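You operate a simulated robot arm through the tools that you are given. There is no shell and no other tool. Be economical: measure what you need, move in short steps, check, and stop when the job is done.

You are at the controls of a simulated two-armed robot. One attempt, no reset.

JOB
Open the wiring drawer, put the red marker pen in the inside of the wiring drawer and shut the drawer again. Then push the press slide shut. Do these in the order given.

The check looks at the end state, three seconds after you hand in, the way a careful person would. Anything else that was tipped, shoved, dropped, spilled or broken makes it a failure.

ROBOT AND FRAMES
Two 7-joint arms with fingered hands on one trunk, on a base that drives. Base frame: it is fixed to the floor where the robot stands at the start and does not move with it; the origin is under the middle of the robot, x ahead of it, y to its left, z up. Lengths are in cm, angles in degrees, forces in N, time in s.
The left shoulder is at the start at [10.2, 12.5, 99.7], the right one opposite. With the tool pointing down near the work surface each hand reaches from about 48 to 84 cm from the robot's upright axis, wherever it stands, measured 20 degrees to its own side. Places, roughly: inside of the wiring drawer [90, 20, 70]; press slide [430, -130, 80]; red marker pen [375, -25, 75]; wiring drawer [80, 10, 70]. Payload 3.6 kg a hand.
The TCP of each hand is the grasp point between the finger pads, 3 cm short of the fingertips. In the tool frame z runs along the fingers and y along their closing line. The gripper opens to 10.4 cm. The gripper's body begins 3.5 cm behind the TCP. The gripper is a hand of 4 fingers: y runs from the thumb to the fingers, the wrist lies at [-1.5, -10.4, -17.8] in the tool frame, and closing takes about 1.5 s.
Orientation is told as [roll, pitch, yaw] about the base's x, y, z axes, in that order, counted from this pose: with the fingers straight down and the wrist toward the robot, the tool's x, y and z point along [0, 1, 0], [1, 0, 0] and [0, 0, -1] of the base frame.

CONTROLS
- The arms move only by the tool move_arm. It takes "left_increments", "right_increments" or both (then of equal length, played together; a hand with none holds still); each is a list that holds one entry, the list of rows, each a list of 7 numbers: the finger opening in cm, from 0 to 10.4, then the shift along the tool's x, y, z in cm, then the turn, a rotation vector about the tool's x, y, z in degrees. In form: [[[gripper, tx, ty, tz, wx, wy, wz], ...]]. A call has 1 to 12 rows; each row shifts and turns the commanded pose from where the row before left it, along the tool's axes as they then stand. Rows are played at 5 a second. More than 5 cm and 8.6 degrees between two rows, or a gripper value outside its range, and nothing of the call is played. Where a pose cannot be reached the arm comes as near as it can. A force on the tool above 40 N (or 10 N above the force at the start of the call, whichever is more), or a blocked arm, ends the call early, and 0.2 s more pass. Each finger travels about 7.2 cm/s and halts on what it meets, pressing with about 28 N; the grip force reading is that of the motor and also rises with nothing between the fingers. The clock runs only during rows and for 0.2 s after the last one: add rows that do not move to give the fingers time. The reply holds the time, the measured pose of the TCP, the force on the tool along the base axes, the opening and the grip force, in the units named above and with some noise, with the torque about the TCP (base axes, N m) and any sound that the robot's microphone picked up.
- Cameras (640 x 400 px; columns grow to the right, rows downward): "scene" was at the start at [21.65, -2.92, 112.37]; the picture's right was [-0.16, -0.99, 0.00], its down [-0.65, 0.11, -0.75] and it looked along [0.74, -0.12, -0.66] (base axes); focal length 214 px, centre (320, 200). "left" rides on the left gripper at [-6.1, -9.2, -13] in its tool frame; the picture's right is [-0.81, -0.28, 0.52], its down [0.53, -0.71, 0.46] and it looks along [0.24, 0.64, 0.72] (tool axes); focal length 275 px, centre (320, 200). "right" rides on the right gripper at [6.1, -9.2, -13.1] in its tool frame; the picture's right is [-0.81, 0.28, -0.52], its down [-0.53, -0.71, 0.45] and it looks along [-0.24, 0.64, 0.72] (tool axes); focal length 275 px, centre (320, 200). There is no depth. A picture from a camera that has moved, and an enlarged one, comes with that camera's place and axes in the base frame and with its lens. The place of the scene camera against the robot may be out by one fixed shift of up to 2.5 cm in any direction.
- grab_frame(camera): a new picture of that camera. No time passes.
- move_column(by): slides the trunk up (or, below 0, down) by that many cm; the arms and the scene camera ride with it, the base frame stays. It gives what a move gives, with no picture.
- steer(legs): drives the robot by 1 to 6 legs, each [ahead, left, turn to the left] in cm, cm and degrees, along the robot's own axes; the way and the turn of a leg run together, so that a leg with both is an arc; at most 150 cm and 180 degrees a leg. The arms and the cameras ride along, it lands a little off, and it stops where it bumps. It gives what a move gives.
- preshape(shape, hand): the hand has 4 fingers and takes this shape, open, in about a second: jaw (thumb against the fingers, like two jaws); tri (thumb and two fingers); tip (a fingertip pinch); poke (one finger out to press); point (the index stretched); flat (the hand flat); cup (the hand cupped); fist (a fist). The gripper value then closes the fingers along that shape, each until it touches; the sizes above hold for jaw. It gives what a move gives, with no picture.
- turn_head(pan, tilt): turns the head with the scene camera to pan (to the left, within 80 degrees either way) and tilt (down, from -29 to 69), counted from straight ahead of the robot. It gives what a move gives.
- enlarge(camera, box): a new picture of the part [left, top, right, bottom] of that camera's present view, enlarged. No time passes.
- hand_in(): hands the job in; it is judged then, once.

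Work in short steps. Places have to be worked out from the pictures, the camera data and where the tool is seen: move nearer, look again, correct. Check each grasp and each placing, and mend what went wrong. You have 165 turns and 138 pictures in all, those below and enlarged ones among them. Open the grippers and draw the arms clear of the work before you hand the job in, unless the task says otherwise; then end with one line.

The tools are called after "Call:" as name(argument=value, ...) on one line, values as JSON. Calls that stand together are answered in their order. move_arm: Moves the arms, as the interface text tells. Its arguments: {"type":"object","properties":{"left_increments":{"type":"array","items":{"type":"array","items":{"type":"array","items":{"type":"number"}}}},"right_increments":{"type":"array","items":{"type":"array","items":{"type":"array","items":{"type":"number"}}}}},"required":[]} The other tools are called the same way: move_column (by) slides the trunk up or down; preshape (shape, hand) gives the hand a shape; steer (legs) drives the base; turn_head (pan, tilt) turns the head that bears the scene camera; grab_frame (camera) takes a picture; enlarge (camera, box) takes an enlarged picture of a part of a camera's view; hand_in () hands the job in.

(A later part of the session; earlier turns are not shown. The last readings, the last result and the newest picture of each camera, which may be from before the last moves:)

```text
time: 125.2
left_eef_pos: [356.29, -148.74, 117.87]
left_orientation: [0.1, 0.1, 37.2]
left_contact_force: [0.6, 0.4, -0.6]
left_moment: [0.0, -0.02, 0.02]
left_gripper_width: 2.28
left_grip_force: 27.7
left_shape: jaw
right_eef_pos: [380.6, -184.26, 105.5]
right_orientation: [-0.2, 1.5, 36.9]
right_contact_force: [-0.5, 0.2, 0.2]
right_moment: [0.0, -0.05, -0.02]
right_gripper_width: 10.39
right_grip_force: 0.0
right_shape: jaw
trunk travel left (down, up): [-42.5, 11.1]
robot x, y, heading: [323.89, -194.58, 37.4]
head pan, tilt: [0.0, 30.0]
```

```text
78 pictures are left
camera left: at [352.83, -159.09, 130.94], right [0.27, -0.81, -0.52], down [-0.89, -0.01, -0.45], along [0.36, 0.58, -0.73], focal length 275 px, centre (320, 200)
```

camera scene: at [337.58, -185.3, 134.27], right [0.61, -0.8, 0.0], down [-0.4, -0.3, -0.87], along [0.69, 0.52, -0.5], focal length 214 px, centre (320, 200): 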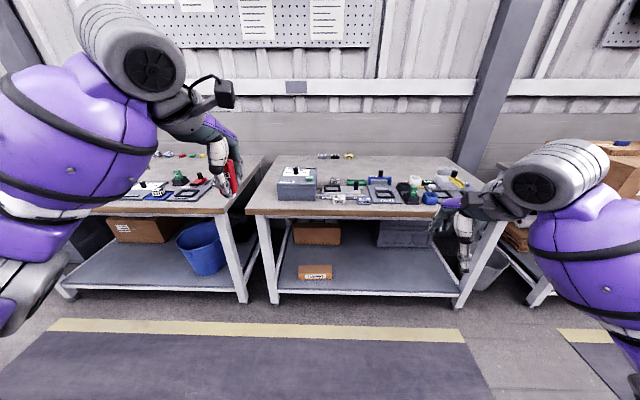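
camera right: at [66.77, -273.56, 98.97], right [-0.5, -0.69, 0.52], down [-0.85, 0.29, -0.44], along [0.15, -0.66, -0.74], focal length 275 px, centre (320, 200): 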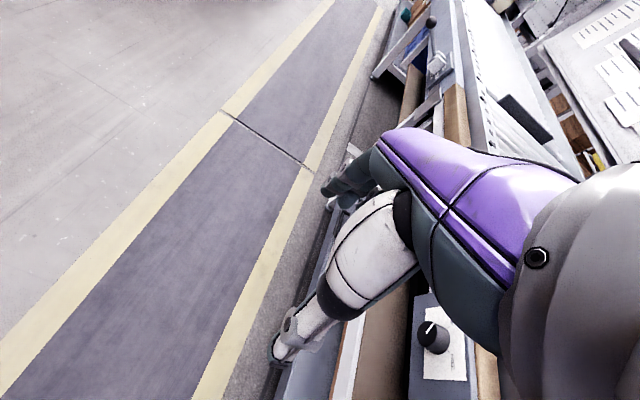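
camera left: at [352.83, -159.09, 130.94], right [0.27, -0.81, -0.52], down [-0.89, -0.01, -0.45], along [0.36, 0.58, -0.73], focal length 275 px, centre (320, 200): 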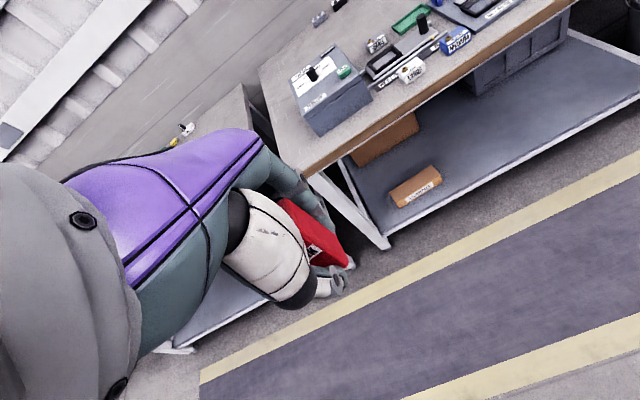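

Pen still held. I retrace: back 222 cm through the gap, then turn left 90° to go down the lane.

Call:
steer(legs=[[-111, -1, 0], [-111, -1, 0], [0, 0, 90]])

Call:
turn_head(pan=0, tilt=30)

Call:
grab_frame(camera="scene")

```text
time: 140.1
left_eef_pos: [101.83, -297.9, 117.87]
left_orientation: [0.0, 0.1, 127.2]
left_contact_force: [-0.3, 0.5, -0.6]
left_moment: [-0.01, 0.01, 0.01]
left_gripper_width: 2.29
left_grip_force: 27.9
left_shape: jaw
right_eef_pos: [137.24, -273.6, 105.38]
right_orientation: [-0.2, 1.4, 127.0]
right_contact_force: [-0.1, 0.6, 0.1]
right_moment: [0.02, 0.01, 0.01]
right_gripper_width: 10.37
right_grip_force: 0.0
right_shape: jaw
trunk travel left (down, up): [-42.5, 11.1]
robot x, y, heading: [147.37, -330.65, 127.4]
head pan, tilt: [0.0, 30.0]
```

```text
time: 140.7
left_eef_pos: [101.73, -297.88, 117.77]
left_orientation: [0.2, 0.1, 127.3]
left_contact_force: [-0.5, -0.4, -1.1]
left_moment: [0.01, 0.02, -0.03]
left_gripper_width: 2.28
left_grip_force: 27.7
left_shape: jaw
right_eef_pos: [137.23, -273.59, 105.34]
right_orientation: [-0.2, 1.5, 127.1]
right_contact_force: [0.0, 0.6, -0.1]
right_moment: [0.04, 0.0, -0.01]
right_gripper_width: 10.4
right_grip_force: 0.0
right_shape: jaw
trunk travel left (down, up): [-42.5, 11.1]
robot x, y, heading: [147.83, -330.35, 127.3]
head pan, tilt: [0.0, 30.0]
```

```text
77 pictures are left
camera scene: at [136.48, -317.77, 134.27], right [0.8, 0.61, 0.0], down [0.3, -0.4, -0.87], along [-0.53, 0.69, -0.5], focal length 214 px, centre (320, 200)
```

scene: 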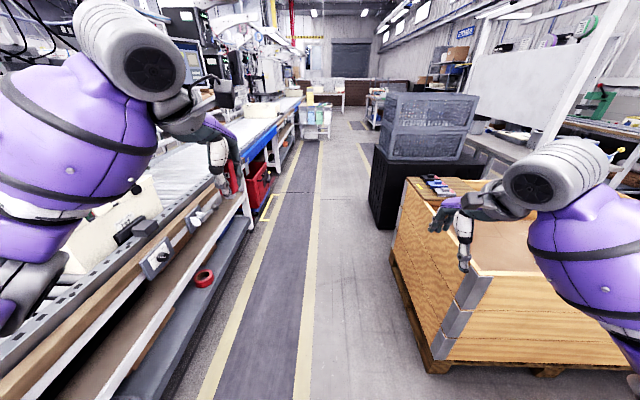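

The lane back is clear. I drive ahead ~303 cm along it to beyond the black cabinet.

Call:
steer(legs=[[101, 0, 0], [101, 0, 0], [101, 0, 0]])

Call:
turn_head(pan=-60, tilt=35)

Call:
grab_frame(camera="scene")

```text
time: 155.6
left_eef_pos: [-84.1, -56.61, 117.78]
left_orientation: [0.1, 0.2, 127.4]
left_contact_force: [0.3, -0.3, -0.2]
left_moment: [0.0, 0.03, 0.02]
left_gripper_width: 2.3
left_grip_force: 27.8
left_shape: jaw
right_eef_pos: [-48.78, -32.14, 105.47]
right_orientation: [-0.2, 1.5, 127.1]
right_contact_force: [0.0, 0.4, 0.1]
right_moment: [-0.03, 0.02, 0.01]
right_gripper_width: 10.4
right_grip_force: 0.0
right_shape: jaw
trunk travel left (down, up): [-42.5, 11.1]
robot x, y, heading: [-38.17, -88.72, 127.5]
head pan, tilt: [0.0, 30.0]
```

```text
time: 156.9
left_eef_pos: [-84.07, -56.61, 117.79]
left_orientation: [0.1, 0.1, 127.3]
left_contact_force: [-0.5, 0.2, -0.8]
left_moment: [-0.01, -0.01, 0.0]
left_gripper_width: 2.29
left_grip_force: 27.8
left_shape: jaw
right_eef_pos: [-48.63, -32.29, 105.34]
right_orientation: [-0.2, 1.5, 127.0]
right_contact_force: [0.7, -0.6, -0.2]
right_moment: [-0.02, -0.04, 0.01]
right_gripper_width: 10.39
right_grip_force: 0.1
right_shape: jaw
trunk travel left (down, up): [-42.5, 11.1]
robot x, y, heading: [-38.05, -89.04, 127.4]
head pan, tilt: [-60.0, 35.0]
```

```text
76 pictures are left
camera scene: at [-40.5, -75.49, 133.49], right [0.92, -0.38, 0.0], down [-0.22, -0.53, -0.82], along [0.31, 0.76, -0.57], focal length 214 px, centre (320, 200)
```

scene: 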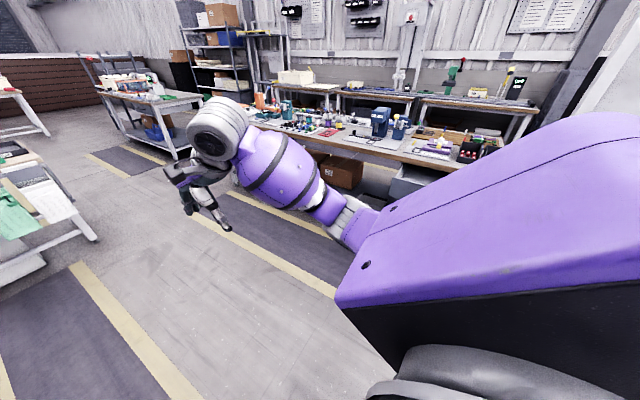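

I'm past the cabinet. I turn right 90° to face the open drawer.

Call:
steer(legs=[[0, 0, -90.4]])

Call:
turn_head(pan=5, tilt=40)

Call:
grab_frame(camera="scene")

```text
time: 161.2
left_eef_pos: [-4.52, -44.04, 117.77]
left_orientation: [0.1, 0.1, 35.6]
left_contact_force: [-0.2, 0.6, -0.9]
left_moment: [0.03, -0.01, 0.02]
left_gripper_width: 2.31
left_grip_force: 28.0
left_shape: jaw
right_eef_pos: [18.71, -80.08, 105.46]
right_orientation: [-0.2, 1.4, 35.4]
right_contact_force: [0.4, -0.7, -0.1]
right_moment: [0.0, -0.01, -0.02]
right_gripper_width: 10.4
right_grip_force: 0.0
right_shape: jaw
trunk travel left (down, up): [-42.5, 11.1]
robot x, y, heading: [-38.23, -88.76, 35.9]
head pan, tilt: [-60.0, 35.0]
```

```text
time: 162.6
left_eef_pos: [-4.42, -44.01, 117.82]
left_orientation: [0.1, 0.1, 35.8]
left_contact_force: [0.4, 0.5, -1.1]
left_moment: [-0.02, 0.01, 0.03]
left_gripper_width: 2.28
left_grip_force: 27.8
left_shape: jaw
right_eef_pos: [18.8, -80.2, 105.46]
right_orientation: [-0.2, 1.4, 35.3]
right_contact_force: [0.6, 0.0, -0.3]
right_moment: [0.01, 0.0, 0.01]
right_gripper_width: 10.38
right_grip_force: 0.0
right_shape: jaw
trunk travel left (down, up): [-42.5, 11.1]
robot x, y, heading: [-38.35, -88.81, 35.5]
head pan, tilt: [5.0, 40.0]
```

```text
75 pictures are left
camera scene: at [-25.1, -79.9, 132.74], right [0.65, -0.76, 0.0], down [-0.49, -0.42, -0.77], along [0.58, 0.5, -0.64], focal length 214 px, centre (320, 200)
```

scene: 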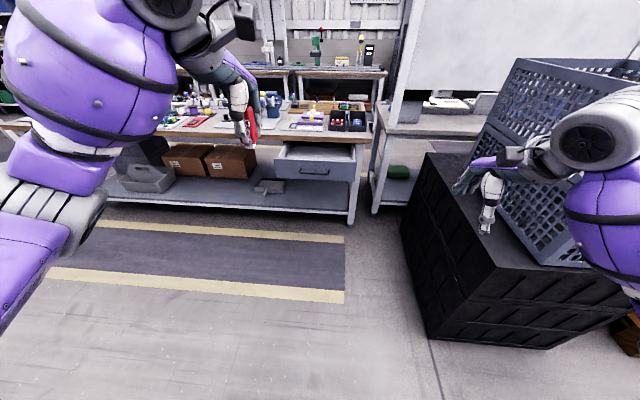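

The drawer is ahead, still open. I sidestep 6 cm left away from the cabinet and go ahead 45 cm, then look into the drawer.

Call:
steer(legs=[[0, 6, 1.2], [45, 0, 0]])

Call:
turn_head(pan=5, tilt=50)

Call:
grab_frame(camera="scene")

Call:
grab_frame(camera="left")

```text
time: 165.8
left_eef_pos: [26.92, -11.65, 117.73]
left_orientation: [0.1, 0.0, 36.8]
left_contact_force: [0.1, -0.2, -1.3]
left_moment: [-0.02, -0.01, -0.01]
left_gripper_width: 2.3
left_grip_force: 28.4
left_shape: jaw
right_eef_pos: [50.91, -47.51, 105.32]
right_orientation: [-0.2, 1.5, 36.5]
right_contact_force: [0.1, 0.1, 0.2]
right_moment: [-0.01, 0.02, 0.01]
right_gripper_width: 10.39
right_grip_force: 0.0
right_shape: jaw
trunk travel left (down, up): [-42.5, 11.1]
robot x, y, heading: [-5.92, -57.2, 36.6]
head pan, tilt: [5.0, 40.0]
```

```text
time: 166.6
left_eef_pos: [26.84, -11.78, 117.89]
left_orientation: [0.1, 0.1, 37.0]
left_contact_force: [-0.3, -0.6, -0.7]
left_moment: [-0.03, -0.01, -0.01]
left_gripper_width: 2.29
left_grip_force: 28.2
left_shape: jaw
right_eef_pos: [50.71, -47.47, 105.28]
right_orientation: [-0.2, 1.5, 36.4]
right_contact_force: [0.7, 0.3, -0.3]
right_moment: [0.0, -0.02, 0.03]
right_gripper_width: 10.41
right_grip_force: 0.1
right_shape: jaw
trunk travel left (down, up): [-42.5, 11.1]
robot x, y, heading: [-5.87, -57.12, 36.9]
head pan, tilt: [5.0, 50.0]
```

```text
74 pictures are left
camera scene: at [6.35, -48.6, 131.32], right [0.67, -0.74, 0.0], down [-0.57, -0.51, -0.64], along [0.48, 0.43, -0.77], focal length 214 px, centre (320, 200)
```

scene: 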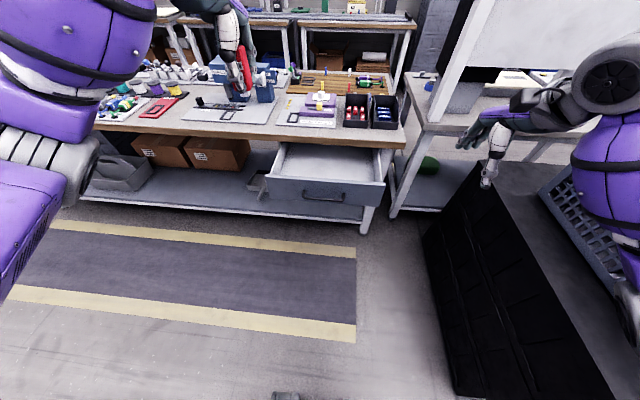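

```text
73 pictures are left
camera left: at [23.27, -22.21, 130.95], right [0.26, -0.81, -0.52], down [-0.89, 0.0, -0.45], along [0.37, 0.58, -0.73], focal length 275 px, centre (320, 200)
```

left: 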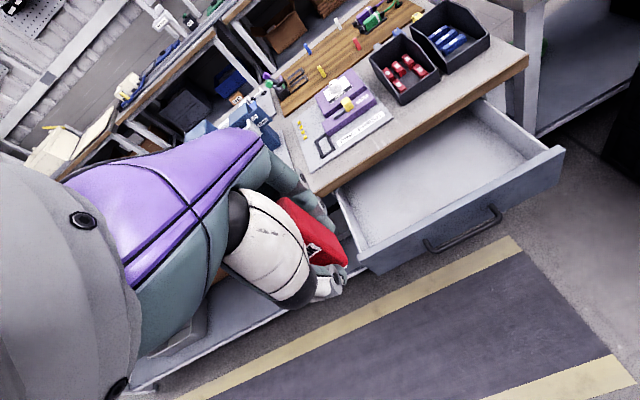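

From the left view, the drawer's open part spans about 19 cm deep, centred around [57, -7]; rim z≈75. I go ahead 15 cm and lower the trunk 12 cm.

Call:
steer(legs=[[15, 0, 0]])

Call:
move_column(by=-12)

Call:
grab_frame(camera="left")

```text
time: 167.9
left_eef_pos: [39.05, -2.83, 117.78]
left_orientation: [0.1, 0.0, 36.7]
left_contact_force: [0.1, 0.9, -0.7]
left_moment: [-0.02, -0.01, -0.01]
left_gripper_width: 2.27
left_grip_force: 27.5
left_shape: jaw
right_eef_pos: [63.01, -38.51, 105.29]
right_orientation: [-0.2, 1.4, 36.4]
right_contact_force: [-0.8, 0.0, -0.1]
right_moment: [-0.01, 0.0, -0.02]
right_gripper_width: 10.41
right_grip_force: 0.1
right_shape: jaw
trunk travel left (down, up): [-42.5, 11.1]
robot x, y, heading: [6.32, -48.62, 36.5]
head pan, tilt: [5.0, 50.0]
```

```text
time: 169.4
left_eef_pos: [38.99, -2.84, 105.82]
left_orientation: [0.0, 0.1, 36.7]
left_contact_force: [-0.7, -1.1, 0.2]
left_moment: [-0.01, -0.03, 0.0]
left_gripper_width: 2.29
left_grip_force: 28.0
left_shape: jaw
right_eef_pos: [62.81, -38.57, 93.45]
right_orientation: [-0.2, 1.4, 36.4]
right_contact_force: [0.1, 0.3, -0.4]
right_moment: [0.04, 0.02, -0.02]
right_gripper_width: 10.41
right_grip_force: 0.0
right_shape: jaw
trunk travel left (down, up): [-30.5, 23.1]
robot x, y, heading: [6.26, -48.49, 36.8]
head pan, tilt: [5.0, 50.0]
```

```text
72 pictures are left
camera left: at [35.36, -13.28, 118.98], right [0.26, -0.81, -0.52], down [-0.89, 0.0, -0.45], along [0.37, 0.58, -0.72], focal length 275 px, centre (320, 200)
```

left: 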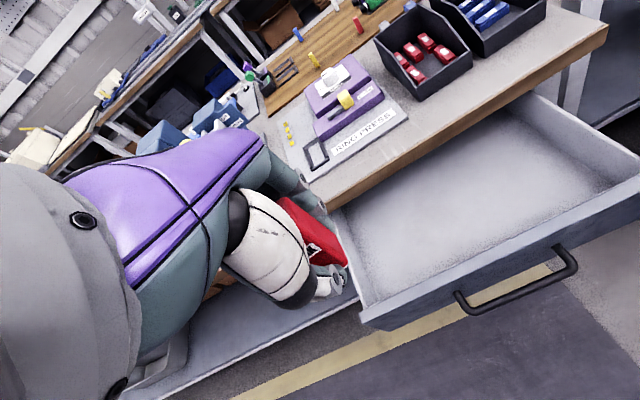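

I move the left hand over the drawer's middle: 14 ahead, 12 right.

Call:
move_arm(left_increments=[[[0, -2, 2.3, 0, 0, 0, 0], [0, -2, 2.3, 0, 0, 0, 0], [0, -2, 2.3, 0, 0, 0, 0], [0, -2, 2.3, 0, 0, 0, 0], [0, -2, 2.4, 0, 0, 0, 0], [0, -2.3, 2.4, 0, 0, 0, 0], [0, 0, 0, 3, 0, -7.5, 0], [0, 0, 0, 3, 0, -7.5, 0], [0, 0, 0, 3, 0, -7.5, 0], [0, 0, 0, 3, 0, -7.5, 0], [0, 0, 0, 0, 0, 0, 0]]])

Call:
grab_frame(camera="left")

Call:
grab_frame(camera="scene")

```text
time: 171.8
left_eef_pos: [58.97, -6.22, 94.03]
left_orientation: [-30.1, 0.1, 36.8]
left_contact_force: [0.4, -0.1, 0.0]
left_moment: [0.0, 0.0, 0.01]
left_gripper_width: 2.29
left_grip_force: 28.0
left_shape: jaw
right_eef_pos: [62.77, -38.58, 93.38]
right_orientation: [-0.2, 1.4, 36.5]
right_contact_force: [0.4, 1.2, 0.6]
right_moment: [0.01, 0.01, -0.01]
right_gripper_width: 10.38
right_grip_force: 0.1
right_shape: jaw
trunk travel left (down, up): [-30.5, 23.1]
robot x, y, heading: [6.01, -48.08, 36.6]
head pan, tilt: [5.0, 50.0]
```

```text
71 pictures are left
camera left: at [50.89, -10.67, 108.49], right [0.35, -0.93, -0.04], down [-0.71, -0.24, -0.66], along [0.61, 0.26, -0.75], focal length 275 px, centre (320, 200)
```

left: 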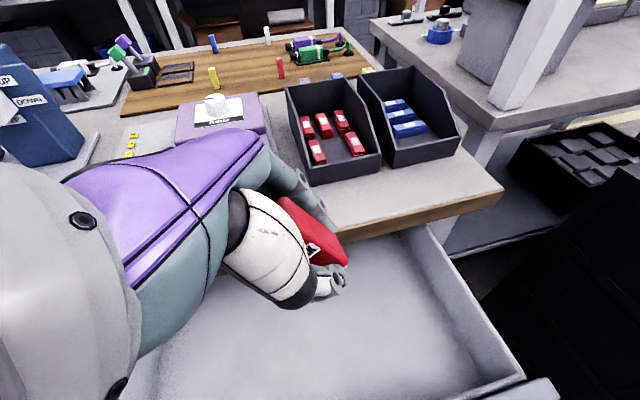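

```text
70 pictures are left
camera scene: at [20.83, -37.81, 119.18], right [0.67, -0.75, 0.0], down [-0.57, -0.51, -0.64], along [0.48, 0.43, -0.77], focal length 214 px, centre (320, 200)
```

scene: 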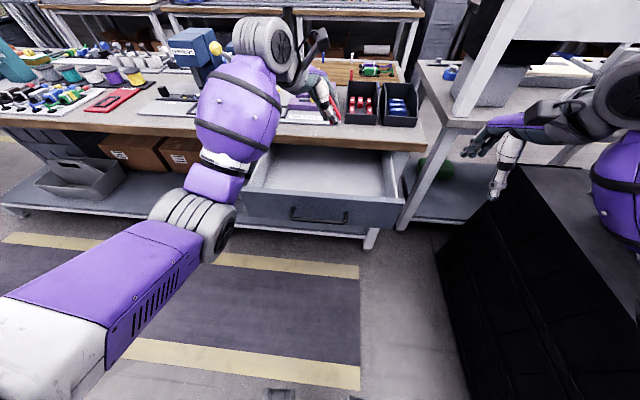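

Centred over the drawer, leaning 30°. I descend straight down 15 cm, staying 1 cm nearer me.

Call:
move_arm(left_increments=[[[0, 1.5, -0.5, 2.6, 0, 0, 0], [0, 1.5, -0.5, 2.6, 0, 0, 0], [0, 1.5, 0, 2.6, 0, 0, 0], [0, 1.5, 0, 2.6, 0, 0, 0], [0, 1.5, 0, 2.6, 0, 0, 0], [0, 0, 0, 0, 0, 0, 0]]])

Call:
grab_frame(camera="left")

Call:
enlarge(camera="scene", box=[200, 60, 440, 260])

```text
time: 173.2
left_eef_pos: [58.2, -6.8, 79.25]
left_orientation: [-29.9, 0.0, 36.6]
left_contact_force: [0.4, -0.1, -1.6]
left_moment: [-0.01, 0.04, 0.0]
left_gripper_width: 2.27
left_grip_force: 27.9
left_shape: jaw
right_eef_pos: [62.9, -38.6, 93.33]
right_orientation: [-0.2, 1.4, 36.4]
right_contact_force: [0.2, -0.1, -0.3]
right_moment: [-0.01, 0.01, 0.0]
right_gripper_width: 10.4
right_grip_force: 0.2
right_shape: jaw
trunk travel left (down, up): [-30.5, 23.1]
robot x, y, heading: [6.19, -48.47, 36.9]
head pan, tilt: [5.0, 50.0]
```

```text
69 pictures are left
camera left: at [50.27, -11.36, 93.57], right [0.35, -0.93, -0.04], down [-0.71, -0.24, -0.66], along [0.61, 0.26, -0.75], focal length 275 px, centre (320, 200)
```

left: 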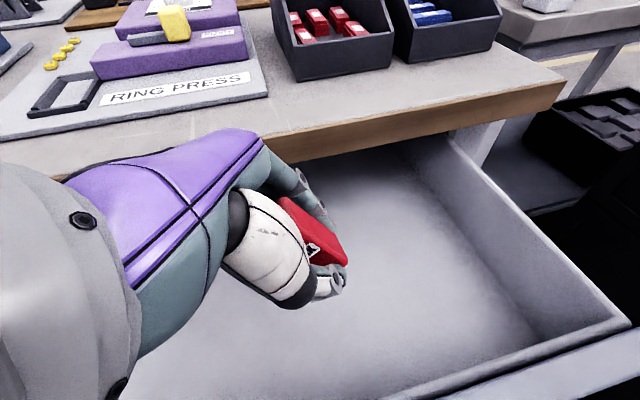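

```text
2.00 times, centred on (320, 160) of scene
camera zoom: at [20.84, -37.81, 119.18], right [0.67, -0.75, 0.0], down [-0.57, -0.51, -0.64], along [0.48, 0.43, -0.77], focal length 429 px, centre (320, 280)
```

zoom: 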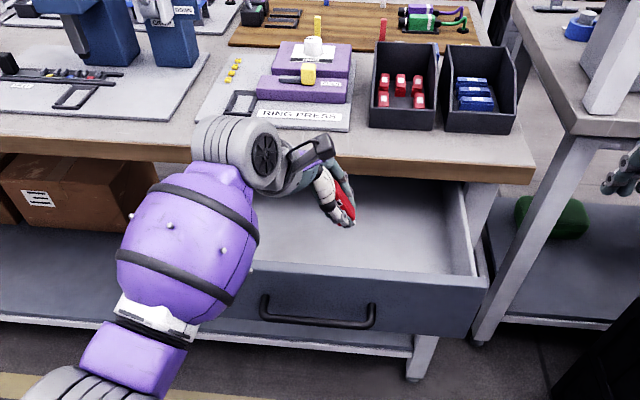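

The pen tip is inside the rim; floor about z 67–69. I descend in small steps, watching for touch.

Call:
move_arm(left_increments=[[[0, 0.5, 0, 0.87, 0, 0, 0], [0, 0.5, 0, 0.87, 0, 0, 0], [0, 0.5, 0, 0.87, 0, 0, 0], [0, 0.5, 0, 0.87, 0, 0, 0], [0, 0, 0, 0, 0, 0, 0]]])

Call:
grab_frame(camera="left")

Call:
enlarge(camera="scene", box=[260, 110, 380, 210])

```text
time: 174.4
left_eef_pos: [58.28, -6.73, 75.01]
left_orientation: [-29.9, 0.0, 36.7]
left_contact_force: [-0.8, 0.3, -0.9]
left_moment: [-0.01, -0.03, 0.0]
left_gripper_width: 2.28
left_grip_force: 28.1
left_shape: jaw
right_eef_pos: [62.79, -38.51, 93.43]
right_orientation: [-0.3, 1.4, 36.4]
right_contact_force: [0.3, 0.4, -0.4]
right_moment: [-0.01, 0.02, -0.02]
right_gripper_width: 10.42
right_grip_force: 0.1
right_shape: jaw
trunk travel left (down, up): [-30.5, 23.1]
robot x, y, heading: [6.23, -48.2, 36.5]
head pan, tilt: [5.0, 50.0]
```

```text
67 pictures are left
camera left: at [50.22, -11.3, 89.5], right [0.35, -0.93, -0.04], down [-0.71, -0.24, -0.66], along [0.61, 0.26, -0.75], focal length 275 px, centre (320, 200)
```

left: 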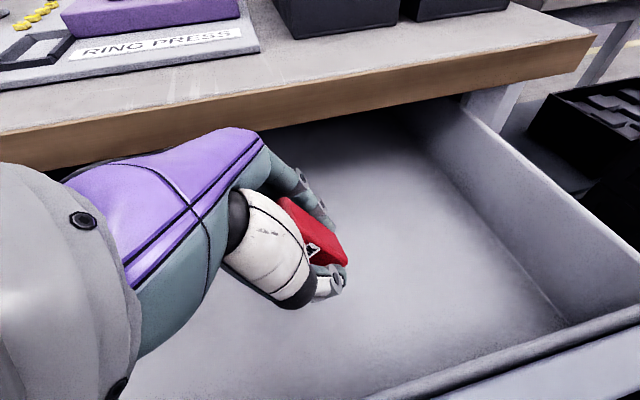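

```text
4.00 times, centred on (320, 160) of scene
camera zoom: at [20.84, -37.81, 119.17], right [0.67, -0.75, 0.0], down [-0.57, -0.51, -0.64], along [0.48, 0.43, -0.77], focal length 858 px, centre (320, 360)
```

zoom: 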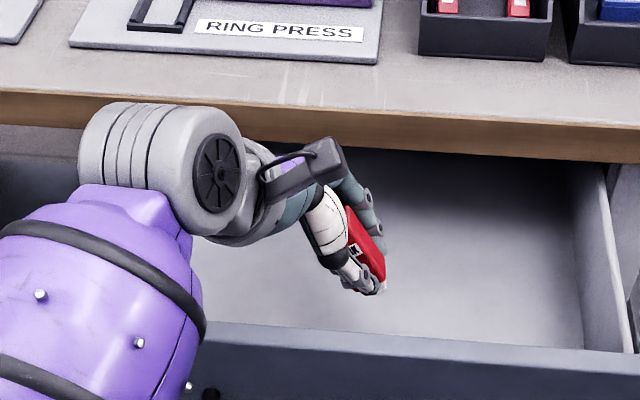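

No contact yet; I go 4 cm further in 1 cm steps.

Call:
move_arm(left_increments=[[[0, 0.5, 0, 0.87, 0, 0, 0], [0, 0.5, 0, 0.87, 0, 0, 0], [0, 0.5, 0, 0.87, 0, 0, 0], [0, 0.5, 0, 0.87, 0, 0, 0], [0, 0, 0, 0, 0, 0, 0]]])

Call:
grab_frame(camera="left")

Call:
enlarge(camera="scene", box=[260, 110, 380, 210])

```text
time: 175.7
left_eef_pos: [58.22, -6.87, 71.12]
left_orientation: [-29.9, 0.1, 36.7]
left_contact_force: [-0.8, 0.0, -0.2]
left_moment: [0.02, -0.05, 0.0]
left_gripper_width: 2.27
left_grip_force: 28.2
left_shape: jaw
right_eef_pos: [62.82, -38.67, 93.39]
right_orientation: [-0.1, 1.5, 36.4]
right_contact_force: [-0.8, 0.4, 0.0]
right_moment: [0.04, -0.01, 0.0]
right_gripper_width: 10.39
right_grip_force: 0.0
right_shape: jaw
trunk travel left (down, up): [-30.5, 23.1]
robot x, y, heading: [6.41, -48.19, 36.6]
head pan, tilt: [5.0, 50.0]
```

```text
65 pictures are left
camera left: at [50.22, -11.33, 85.57], right [0.35, -0.93, -0.04], down [-0.71, -0.24, -0.66], along [0.61, 0.26, -0.75], focal length 275 px, centre (320, 200)
```

left: 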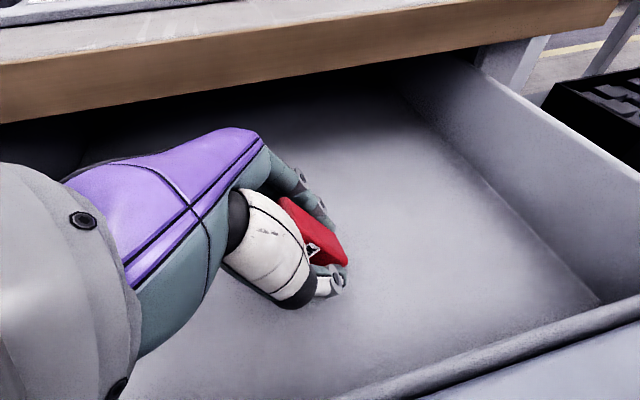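

```text
4.00 times, centred on (320, 160) of scene
camera zoom: at [20.84, -37.81, 119.17], right [0.67, -0.75, 0.0], down [-0.57, -0.51, -0.64], along [0.48, 0.43, -0.77], focal length 858 px, centre (320, 360)
```

zoom: 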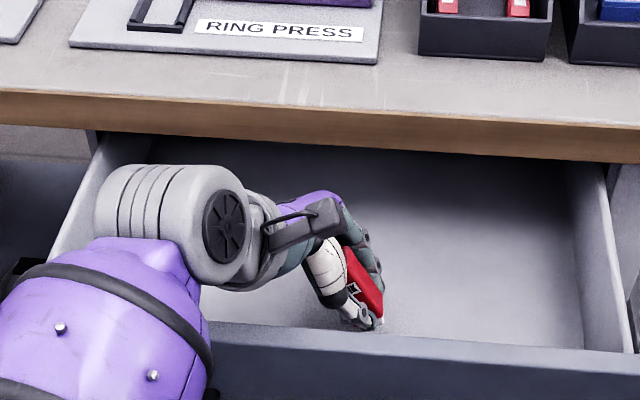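

Still free. I continue 3 cm more, 0.75 cm a step.

Call:
move_arm(left_increments=[[[0, 0.37, 0, 0.65, 0, 0, 0], [0, 0.37, 0, 0.65, 0, 0, 0], [0, 0.37, 0, 0.65, 0, 0, 0], [0, 0.37, 0, 0.65, 0, 0, 0], [0, 0, 0, 0, 0, 0, 0]]])

Call:
enlarge(camera="scene", box=[260, 110, 380, 210])

```text
time: 176.8
left_eef_pos: [58.56, -6.76, 69.12]
left_orientation: [-30.3, -0.9, 36.7]
left_contact_force: [0.4, 0.2, 38.5]
left_moment: [-0.01, -0.39, -0.13]
left_gripper_width: 2.54
left_grip_force: 28.1
left_shape: jaw
right_eef_pos: [62.62, -38.88, 93.58]
right_orientation: [-0.2, 1.3, 36.5]
right_contact_force: [0.7, 0.0, -0.3]
right_moment: [-0.01, 0.02, 0.01]
right_gripper_width: 10.42
right_grip_force: 0.0
right_shape: jaw
trunk travel left (down, up): [-30.5, 23.1]
robot x, y, heading: [6.08, -48.16, 36.7]
head pan, tilt: [5.0, 50.0]
```

```text
4.00 times, centred on (320, 160) of scene
camera zoom: at [20.57, -38.02, 119.25], right [0.67, -0.75, 0.0], down [-0.57, -0.51, -0.65], along [0.48, 0.43, -0.76], focal length 858 px, centre (320, 360)
```

zoom: 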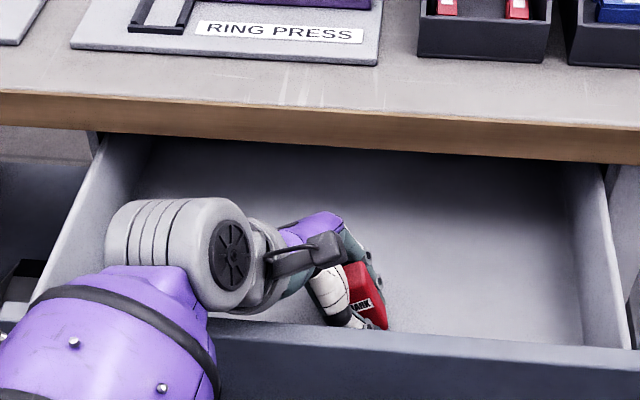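

The pen touches the drawer floor. I ease up 0.8 cm and open the hand slowly.

Call:
move_arm(left_increments=[[[0, -0.5, 0, -0.8, 0, 0, 0], [0, 0, 0, 0, 0, 0, 0], [4, 0, 0, 0, 0, 0, 0], [6, 0, 0, 0, 0, 0, 0], [8, 0, 0, 0, 0, 0, 0], [8, 0, 0, 0, 0, 0, 0], [8, 0, 0, 0, 0, 0, 0]]])

Call:
enlarge(camera="scene", box=[260, 110, 380, 210])

Call:
grab_frame(camera="left")

```text
time: 178.4
left_eef_pos: [58.16, -6.92, 69.07]
left_orientation: [-29.9, 0.0, 36.7]
left_contact_force: [-1.5, 0.3, 15.1]
left_moment: [0.23, 0.16, -0.23]
left_gripper_width: 8.0
left_grip_force: 0.1
left_shape: jaw
right_eef_pos: [62.81, -38.61, 93.49]
right_orientation: [-0.2, 1.4, 36.3]
right_contact_force: [0.3, 0.0, -0.5]
right_moment: [-0.01, -0.02, 0.0]
right_gripper_width: 10.39
right_grip_force: 0.0
right_shape: jaw
trunk travel left (down, up): [-30.5, 23.1]
robot x, y, heading: [6.11, -48.25, 36.6]
head pan, tilt: [5.0, 50.0]
```

```text
4.00 times, centred on (320, 160) of scene
camera zoom: at [20.72, -37.88, 119.2], right [0.67, -0.75, 0.0], down [-0.57, -0.51, -0.64], along [0.48, 0.43, -0.77], focal length 858 px, centre (320, 360)
```

zoom: 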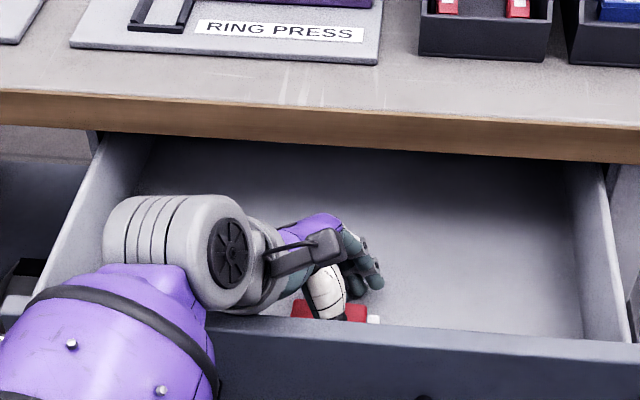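

```text
61 pictures are left
camera left: at [50.11, -11.43, 83.48], right [0.35, -0.93, -0.04], down [-0.71, -0.24, -0.66], along [0.61, 0.27, -0.75], focal length 275 px, centre (320, 200)
```

left: 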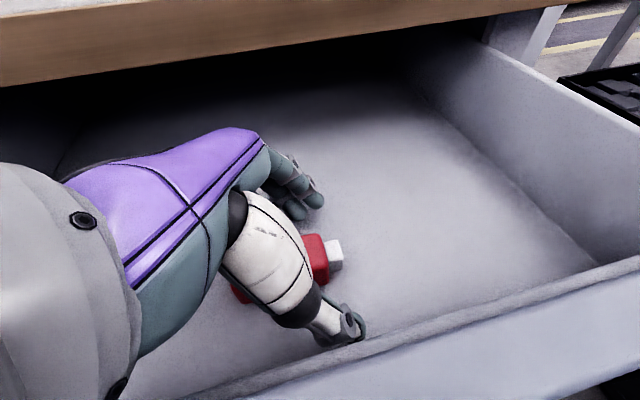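

The pen lies flat on the drawer floor. I raise the hand straight up and clear.

Call:
move_arm(left_increments=[[[8, -0.5, 0, -0.87, 0, 0, 0], [8, -1, 0, -1.73, 0, 0, 0], [8, -1, 0, -1.73, 0, 0, 0], [8, -2, 0, -3.46, 0, 0, 0], [8, -2, 0, -3.46, 0, 0, 0], [8, -2, 0, -3.46, 0, 0, 0], [8, -2, 0, -3.46, 0, 0, 0], [8, -2, 0, -3.46, 0, 0, 0], [8, -2, 0, -3.46, 0, 0, 0], [8, 0, 0, 0, 0, 0, 0]]])

Call:
enlarge(camera="scene", box=[200, 80, 440, 260])

Call:
grab_frame(camera="left")

```text
time: 180.7
left_eef_pos: [58.12, -6.9, 97.93]
left_orientation: [-30.0, 0.1, 36.7]
left_contact_force: [0.7, 0.2, 0.3]
left_moment: [0.0, -0.01, 0.01]
left_gripper_width: 7.99
left_grip_force: 0.1
left_shape: jaw
right_eef_pos: [62.88, -38.57, 93.49]
right_orientation: [-0.2, 1.5, 36.4]
right_contact_force: [-0.6, 0.1, 0.4]
right_moment: [0.01, -0.02, 0.02]
right_gripper_width: 10.38
right_grip_force: 0.0
right_shape: jaw
trunk travel left (down, up): [-30.5, 23.1]
robot x, y, heading: [5.84, -48.25, 36.7]
head pan, tilt: [5.0, 50.0]
```

```text
2.22 times, centred on (320, 170) of scene
camera zoom: at [20.84, -37.8, 119.17], right [0.67, -0.75, 0.0], down [-0.57, -0.51, -0.64], along [0.48, 0.43, -0.77], focal length 477 px, centre (320, 267)
```

zoom: 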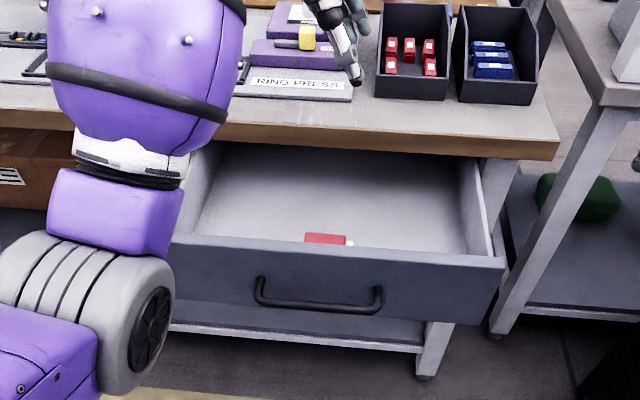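

```text
59 pictures are left
camera left: at [50.13, -11.41, 112.35], right [0.35, -0.93, -0.04], down [-0.71, -0.24, -0.66], along [0.61, 0.26, -0.75], focal length 275 px, centre (320, 200)
```

left: 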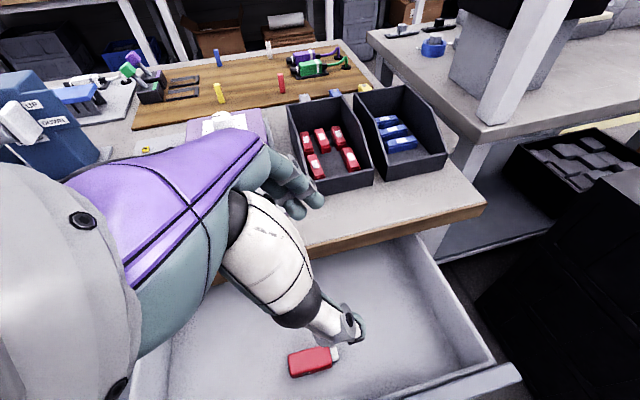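

The pen lies well inside the drawer. I retract and right the left arm, then back off to set up for pushing the drawer with the right hand.

Call:
move_arm(left_increments=[[[8, 2, -2.5, -1, 0, 7.5, 0], [8, 2, -2.5, -1, 0, 7.5, 0], [8, 2, -2.5, -1, 0, 7.5, 0], [8, 2, -2.5, -1, 0, 7.5, 0], [8, 2, -2, -1, 0, 0, 0], [8, 2, -2, -1, 0, 0, 0], [8, 0, 0, 0, 0, 0, 0]]])

Call:
steer(legs=[[-24, 0, 0], [0, 26, 0]])

Call:
move_column(by=-8)

Call:
preshape(shape="fist", hand="right")

Call:
turn_head(pan=-15, tilt=50)

Call:
grab_frame(camera="scene")

```text
time: 182.2
left_eef_pos: [39.31, -5.03, 101.16]
left_orientation: [0.2, 0.1, 36.7]
left_contact_force: [1.6, -0.8, 0.4]
left_moment: [0.01, -0.02, -0.01]
left_gripper_width: 7.96
left_grip_force: 0.0
left_shape: jaw
right_eef_pos: [62.9, -38.7, 93.4]
right_orientation: [-0.2, 1.4, 36.4]
right_contact_force: [-0.6, 0.7, -1.0]
right_moment: [-0.01, 0.01, -0.02]
right_gripper_width: 10.4
right_grip_force: 0.0
right_shape: jaw
trunk travel left (down, up): [-30.5, 23.1]
robot x, y, heading: [6.2, -48.41, 36.9]
head pan, tilt: [5.0, 50.0]
```

```text
time: 185.5
left_eef_pos: [3.72, 1.39, 101.14]
left_orientation: [-0.1, 0.0, 37.0]
left_contact_force: [0.0, -0.1, -0.7]
left_moment: [0.04, 0.0, 0.01]
left_gripper_width: 7.98
left_grip_force: 0.0
left_shape: jaw
right_eef_pos: [27.43, -32.0, 93.44]
right_orientation: [-0.2, 1.5, 36.6]
right_contact_force: [-0.4, -0.5, -0.2]
right_moment: [0.01, 0.0, 0.03]
right_gripper_width: 10.39
right_grip_force: 0.0
right_shape: jaw
trunk travel left (down, up): [-30.5, 23.1]
robot x, y, heading: [-29.02, -42.29, 36.8]
head pan, tilt: [5.0, 50.0]
```

```text
time: 186.7
left_eef_pos: [3.73, 1.43, 93.19]
left_orientation: [0.1, 0.0, 37.0]
left_contact_force: [0.5, 0.3, -0.2]
left_moment: [-0.01, -0.02, -0.02]
left_gripper_width: 7.97
left_grip_force: 0.0
left_shape: jaw
right_eef_pos: [27.53, -32.13, 85.46]
right_orientation: [-0.2, 1.4, 36.5]
right_contact_force: [-0.3, 0.0, 0.1]
right_moment: [0.02, 0.0, 0.0]
right_gripper_width: 10.36
right_grip_force: 0.1
right_shape: jaw
trunk travel left (down, up): [-22.5, 31.1]
robot x, y, heading: [-29.13, -41.97, 36.8]
head pan, tilt: [5.0, 50.0]
```

```text
time: 187.6
left_eef_pos: [3.77, 1.4, 93.08]
left_orientation: [0.1, 0.0, 37.0]
left_contact_force: [-0.9, -1.0, 0.4]
left_moment: [-0.02, -0.01, 0.0]
left_gripper_width: 7.96
left_grip_force: 0.1
left_shape: jaw
right_eef_pos: [27.42, -32.01, 85.4]
right_orientation: [-0.3, 1.6, 36.7]
right_contact_force: [0.4, 0.1, 0.4]
right_moment: [-0.01, 0.01, 0.0]
right_gripper_width: 0.03
right_grip_force: 0.1
right_shape: fist
trunk travel left (down, up): [-22.5, 31.1]
robot x, y, heading: [-29.44, -41.8, 36.8]
head pan, tilt: [5.0, 50.0]
```

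```text
time: 188.4
left_eef_pos: [3.7, 1.36, 93.17]
left_orientation: [0.1, 0.0, 37.1]
left_contact_force: [-0.4, -1.4, -0.2]
left_moment: [0.01, 0.03, 0.04]
left_gripper_width: 7.98
left_grip_force: 0.1
left_shape: jaw
right_eef_pos: [27.38, -31.95, 85.48]
right_orientation: [-0.1, 1.5, 36.6]
right_contact_force: [-0.4, 0.0, 0.3]
right_moment: [-0.03, -0.02, -0.01]
right_gripper_width: 0.01
right_grip_force: 0.1
right_shape: fist
trunk travel left (down, up): [-22.5, 31.1]
robot x, y, heading: [-29.27, -42.01, 36.9]
head pan, tilt: [-15.0, 50.0]
```

```text
58 pictures are left
camera scene: at [-11.63, -32.45, 111.14], right [0.38, -0.93, 0.0], down [-0.71, -0.29, -0.64], along [0.6, 0.24, -0.77], focal length 214 px, centre (320, 200)
```

scene: 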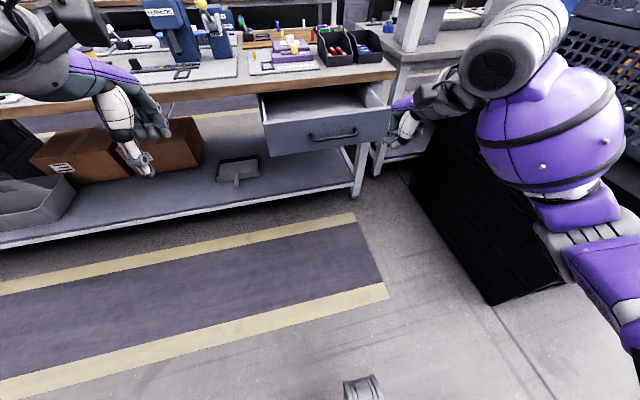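

I turn the right fist to point at the drawer front, then lower it to handle height.

Call:
move_arm(right_increments=[[[0, 0, 0, 0, -8.2, 0, 0], [0, 0, 0, 0, -8.2, 0, 0], [0, 0, 0, 0, -8.2, 0, 0], [0, 0, 0, 0, -8.2, 0, 0], [0, 0, 0, 0, -8.2, 0, 0], [0, 0, 0, 0, -8.2, 0, 0], [0, 0, 0, 0, -8.2, 0, 0], [0, 0, 0, 0, -8.2, 0, 0], [0, 0, 0, 0, -8.2, 0, 0], [0, 0, 0, 0, -8.2, 0, 0], [0, 0, 0, 0, -7.5, 0, 0], [0, 0, 0, 0, 0, 0, 0]]])

Call:
move_arm(right_increments=[[[0, 1, -4, 0, 0, 0, 0], [0, 1, -4, 0, 0, 0, 0], [0, 1, -4, 0, 0, 0, 0], [0, 1, -4, 0, 0, 0, 0], [0, 0, 0, 0, 0, 0, 0]]])

Call:
grab_frame(camera="scene")

```text
time: 191.0
left_eef_pos: [3.65, 1.45, 93.18]
left_orientation: [0.1, 0.0, 37.0]
left_contact_force: [-0.9, -0.1, 0.0]
left_moment: [-0.01, 0.05, 0.01]
left_gripper_width: 7.97
left_grip_force: 0.1
left_shape: jaw
right_eef_pos: [27.34, -32.08, 85.4]
right_orientation: [-6.7, -88.1, 43.4]
right_contact_force: [-0.6, 0.0, -0.6]
right_moment: [-0.02, 0.0, 0.03]
right_gripper_width: 0.0
right_grip_force: 0.0
right_shape: fist
trunk travel left (down, up): [-22.5, 31.1]
robot x, y, heading: [-29.21, -41.96, 37.0]
head pan, tilt: [-15.0, 50.0]
```

```text
time: 192.2
left_eef_pos: [3.69, 1.4, 93.26]
left_orientation: [0.1, 0.1, 37.0]
left_contact_force: [0.0, -0.3, -0.1]
left_moment: [0.01, 0.01, 0.0]
left_gripper_width: 7.97
left_grip_force: 0.1
left_shape: jaw
right_eef_pos: [24.63, -29.35, 69.4]
right_orientation: [-6.0, -88.0, 42.6]
right_contact_force: [0.7, 1.2, 0.1]
right_moment: [0.02, 0.0, 0.01]
right_gripper_width: 0.0
right_grip_force: 0.0
right_shape: fist
trunk travel left (down, up): [-22.5, 31.1]
robot x, y, heading: [-29.73, -41.93, 37.0]
head pan, tilt: [-15.0, 50.0]
```

```text
57 pictures are left
camera scene: at [-11.63, -32.46, 111.15], right [0.37, -0.93, 0.0], down [-0.71, -0.29, -0.64], along [0.6, 0.24, -0.77], focal length 214 px, centre (320, 200)
```

scene: 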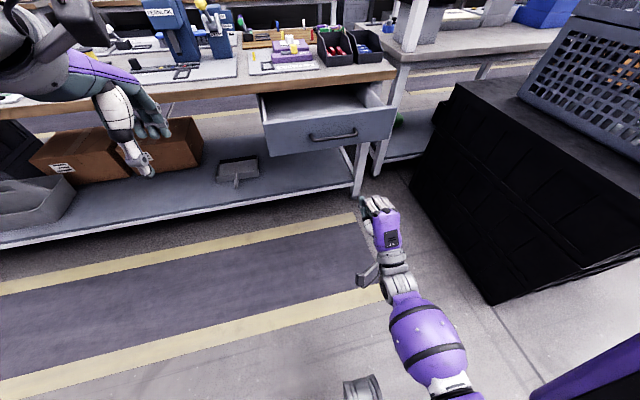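

The fist is lined up with the handle, 25 cm short. I drive ahead 21 cm to bring it close.

Call:
steer(legs=[[21, 0, 0]])

Call:
grab_frame(camera="scene")

```text
time: 193.9
left_eef_pos: [20.92, 14.0, 93.09]
left_orientation: [0.1, 0.1, 36.9]
left_contact_force: [0.1, 0.8, 0.4]
left_moment: [-0.03, 0.01, 0.01]
left_gripper_width: 7.94
left_grip_force: 0.0
left_shape: jaw
right_eef_pos: [41.71, -16.8, 69.34]
right_orientation: [-6.5, -87.9, 42.8]
right_contact_force: [-0.3, -0.2, 0.6]
right_moment: [-0.04, 0.01, 0.02]
right_gripper_width: 0.0
right_grip_force: 0.0
right_shape: fist
trunk travel left (down, up): [-22.5, 31.1]
robot x, y, heading: [-12.36, -29.62, 36.5]
head pan, tilt: [-15.0, 50.0]
```

```text
56 pictures are left
camera scene: at [5.45, -19.73, 111.13], right [0.37, -0.93, 0.0], down [-0.71, -0.28, -0.64], along [0.6, 0.24, -0.77], focal length 214 px, centre (320, 200)
```

scene: 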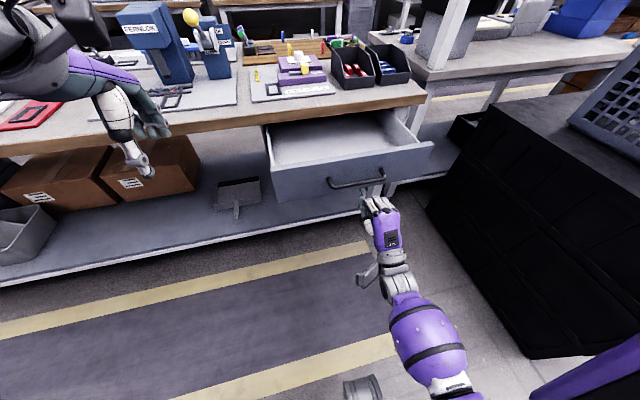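

I shift 2.5 cm left and push forward in 2 cm steps.

Call:
move_arm(right_increments=[[[0, 1.3, 0, 0, 0, 0, 0], [0, 1.2, 0, 1, 0, 0, 0], [0, 0, 0, 2, 0, 0, 0], [0, 0, 0, 2, 0, 0, 0], [0, 0, 0, 2, 0, 0, 0], [0, 0, 0, 2, 0, 0, 0], [0, 0, 0, 2, 0, 0, 0], [0, 0, 0, 2, 0, 0, 0], [0, 0, 0, 2, 0, 0, 0], [0, 0, 0, 0, 0, 0, 0]]])

Call:
grab_frame(camera="scene")

```text
time: 196.1
left_eef_pos: [20.9, 14.05, 93.25]
left_orientation: [0.1, 0.2, 36.7]
left_contact_force: [0.2, -1.1, 0.1]
left_moment: [0.01, -0.02, 0.02]
left_gripper_width: 7.97
left_grip_force: 0.1
left_shape: jaw
right_eef_pos: [52.26, -5.72, 68.93]
right_orientation: [-6.5, -88.0, 43.0]
right_contact_force: [0.2, -0.2, 0.9]
right_moment: [0.01, 0.0, -0.01]
right_gripper_width: 9.62
right_grip_force: 0.1
right_shape: fist
trunk travel left (down, up): [-22.5, 31.1]
robot x, y, heading: [-12.28, -29.57, 36.7]
head pan, tilt: [-15.0, 50.0]
```

```text
55 pictures are left
camera scene: at [5.4, -19.76, 111.15], right [0.37, -0.93, 0.0], down [-0.71, -0.28, -0.64], along [0.6, 0.24, -0.77], focal length 214 px, centre (320, 200)
```

scene: 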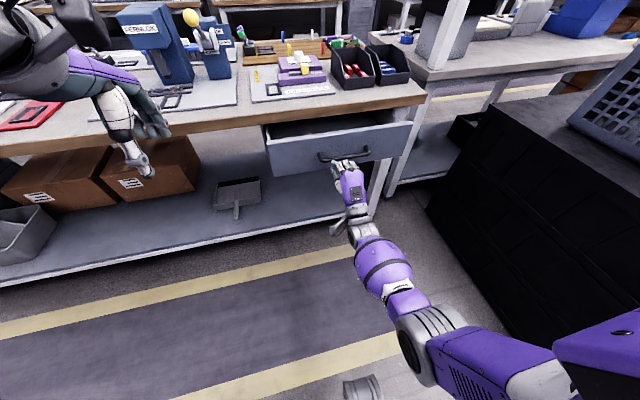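

The drawer is moving in. I continue pushing until it meets its stop.

Call:
move_arm(right_increments=[[[0, 0, 0, 2, 0, 0, 0], [0, 0, 0, 2, 0, 0, 0], [0, 0, 0, 2, 0, 0, 0], [0, 0, 0, 1.5, 0, 0, 0], [0, 0, 0, 1.5, 0, 0, 0], [0, 0, 0, 1, 0, 0, 0], [0, 0, 0, 1, 0, 0, 0], [0, 0, 0, 1, 0, 0, 0], [0, 0, 0, 0, 0, 0, 0]]])

Call:
grab_frame(camera="scene")

```text
time: 198.1
left_eef_pos: [20.83, 14.09, 93.23]
left_orientation: [0.1, 0.2, 36.9]
left_contact_force: [0.1, 0.6, 0.2]
left_moment: [0.0, 0.01, 0.0]
left_gripper_width: 7.97
left_grip_force: 0.1
left_shape: jaw
right_eef_pos: [58.81, -0.86, 70.32]
right_orientation: [-6.4, -88.0, 42.9]
right_contact_force: [-0.8, -0.7, 0.2]
right_moment: [0.02, -0.02, 0.04]
right_gripper_width: 9.61
right_grip_force: 0.1
right_shape: fist
right hand out of reach, approached as far as the arm can: row 4, 5, 6, 7, 8
trunk travel left (down, up): [-22.5, 31.1]
robot x, y, heading: [-12.3, -29.41, 36.9]
head pan, tilt: [-15.0, 50.0]
```

```text
54 pictures are left
camera scene: at [5.4, -19.76, 111.15], right [0.37, -0.93, 0.0], down [-0.71, -0.28, -0.64], along [0.6, 0.24, -0.77], focal length 214 px, centre (320, 200)
```

scene: 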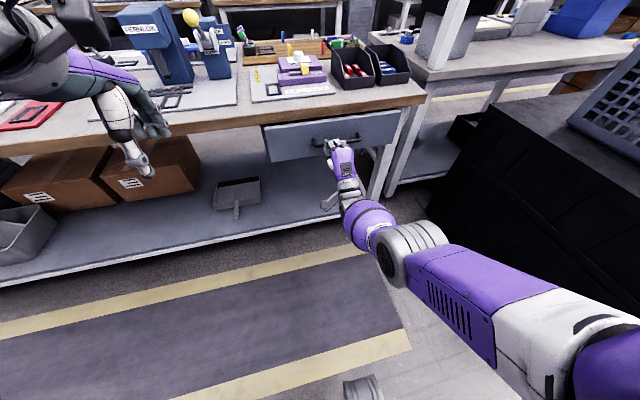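

The arm is at its reach, the drawer nearly shut. I drive ahead 3 cm and look closely.

Call:
steer(legs=[[3, 0, 0]])

Call:
enlarge(camera="scene", box=[240, 80, 440, 205])

```text
time: 198.9
left_eef_pos: [23.43, 15.85, 93.2]
left_orientation: [0.1, 0.0, 36.7]
left_contact_force: [-0.3, 0.3, -0.8]
left_moment: [-0.05, 0.02, 0.0]
left_gripper_width: 7.99
left_grip_force: 0.0
left_shape: jaw
right_eef_pos: [61.34, 0.86, 70.4]
right_orientation: [-6.5, -87.9, 42.9]
right_contact_force: [0.1, 0.2, 0.1]
right_moment: [-0.01, 0.0, 0.0]
right_gripper_width: 9.59
right_grip_force: 0.1
right_shape: fist
trunk travel left (down, up): [-22.5, 31.1]
robot x, y, heading: [-10.27, -27.5, 36.8]
head pan, tilt: [-15.0, 50.0]
```

```text
3.20 times, centred on (340, 142) of scene
camera zoom: at [7.89, -17.9, 111.12], right [0.37, -0.93, 0.0], down [-0.71, -0.28, -0.64], along [0.6, 0.24, -0.77], focal length 686 px, centre (256, 384)
```

zoom: 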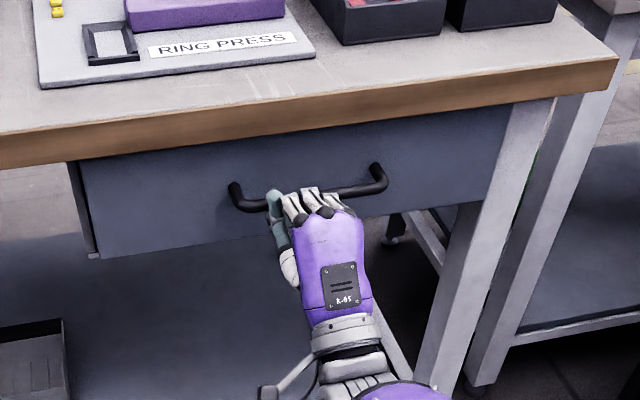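

Nearly flush. I press ahead another 3 cm to be sure it is fully home.

Call:
steer(legs=[[3, 0, 0]])

Call:
enlarge(camera="scene", box=[240, 80, 440, 205])

```text
time: 199.8
left_eef_pos: [24.69, 16.71, 93.15]
left_orientation: [0.2, 0.0, 36.7]
left_contact_force: [0.1, 0.8, 0.4]
left_moment: [0.02, -0.02, -0.02]
left_gripper_width: 7.95
left_grip_force: 0.1
left_shape: jaw
right_eef_pos: [62.21, 1.41, 69.81]
right_orientation: [-4.7, -87.9, 41.0]
right_contact_force: [-9.0, -7.2, 2.4]
right_moment: [0.08, 0.0, 0.2]
right_gripper_width: 9.59
right_grip_force: 0.0
right_shape: fist
trunk travel left (down, up): [-22.5, 31.1]
robot x, y, heading: [-8.69, -26.4, 36.4]
head pan, tilt: [-15.0, 50.0]
stopped in leg 1: the force on the tool passed its limit (the readings are from after the stop); the commanded pose is now the measured one
```

```text
3.20 times, centred on (340, 142) of scene
camera zoom: at [9.09, -17.04, 111.17], right [0.37, -0.93, 0.0], down [-0.71, -0.28, -0.64], along [0.6, 0.24, -0.77], focal length 686 px, centre (256, 384)
```

zoom: 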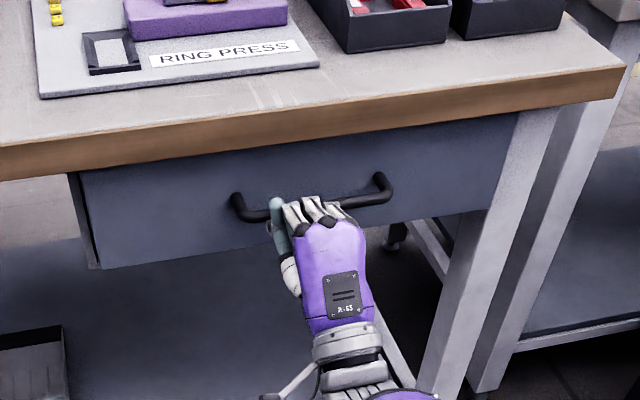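

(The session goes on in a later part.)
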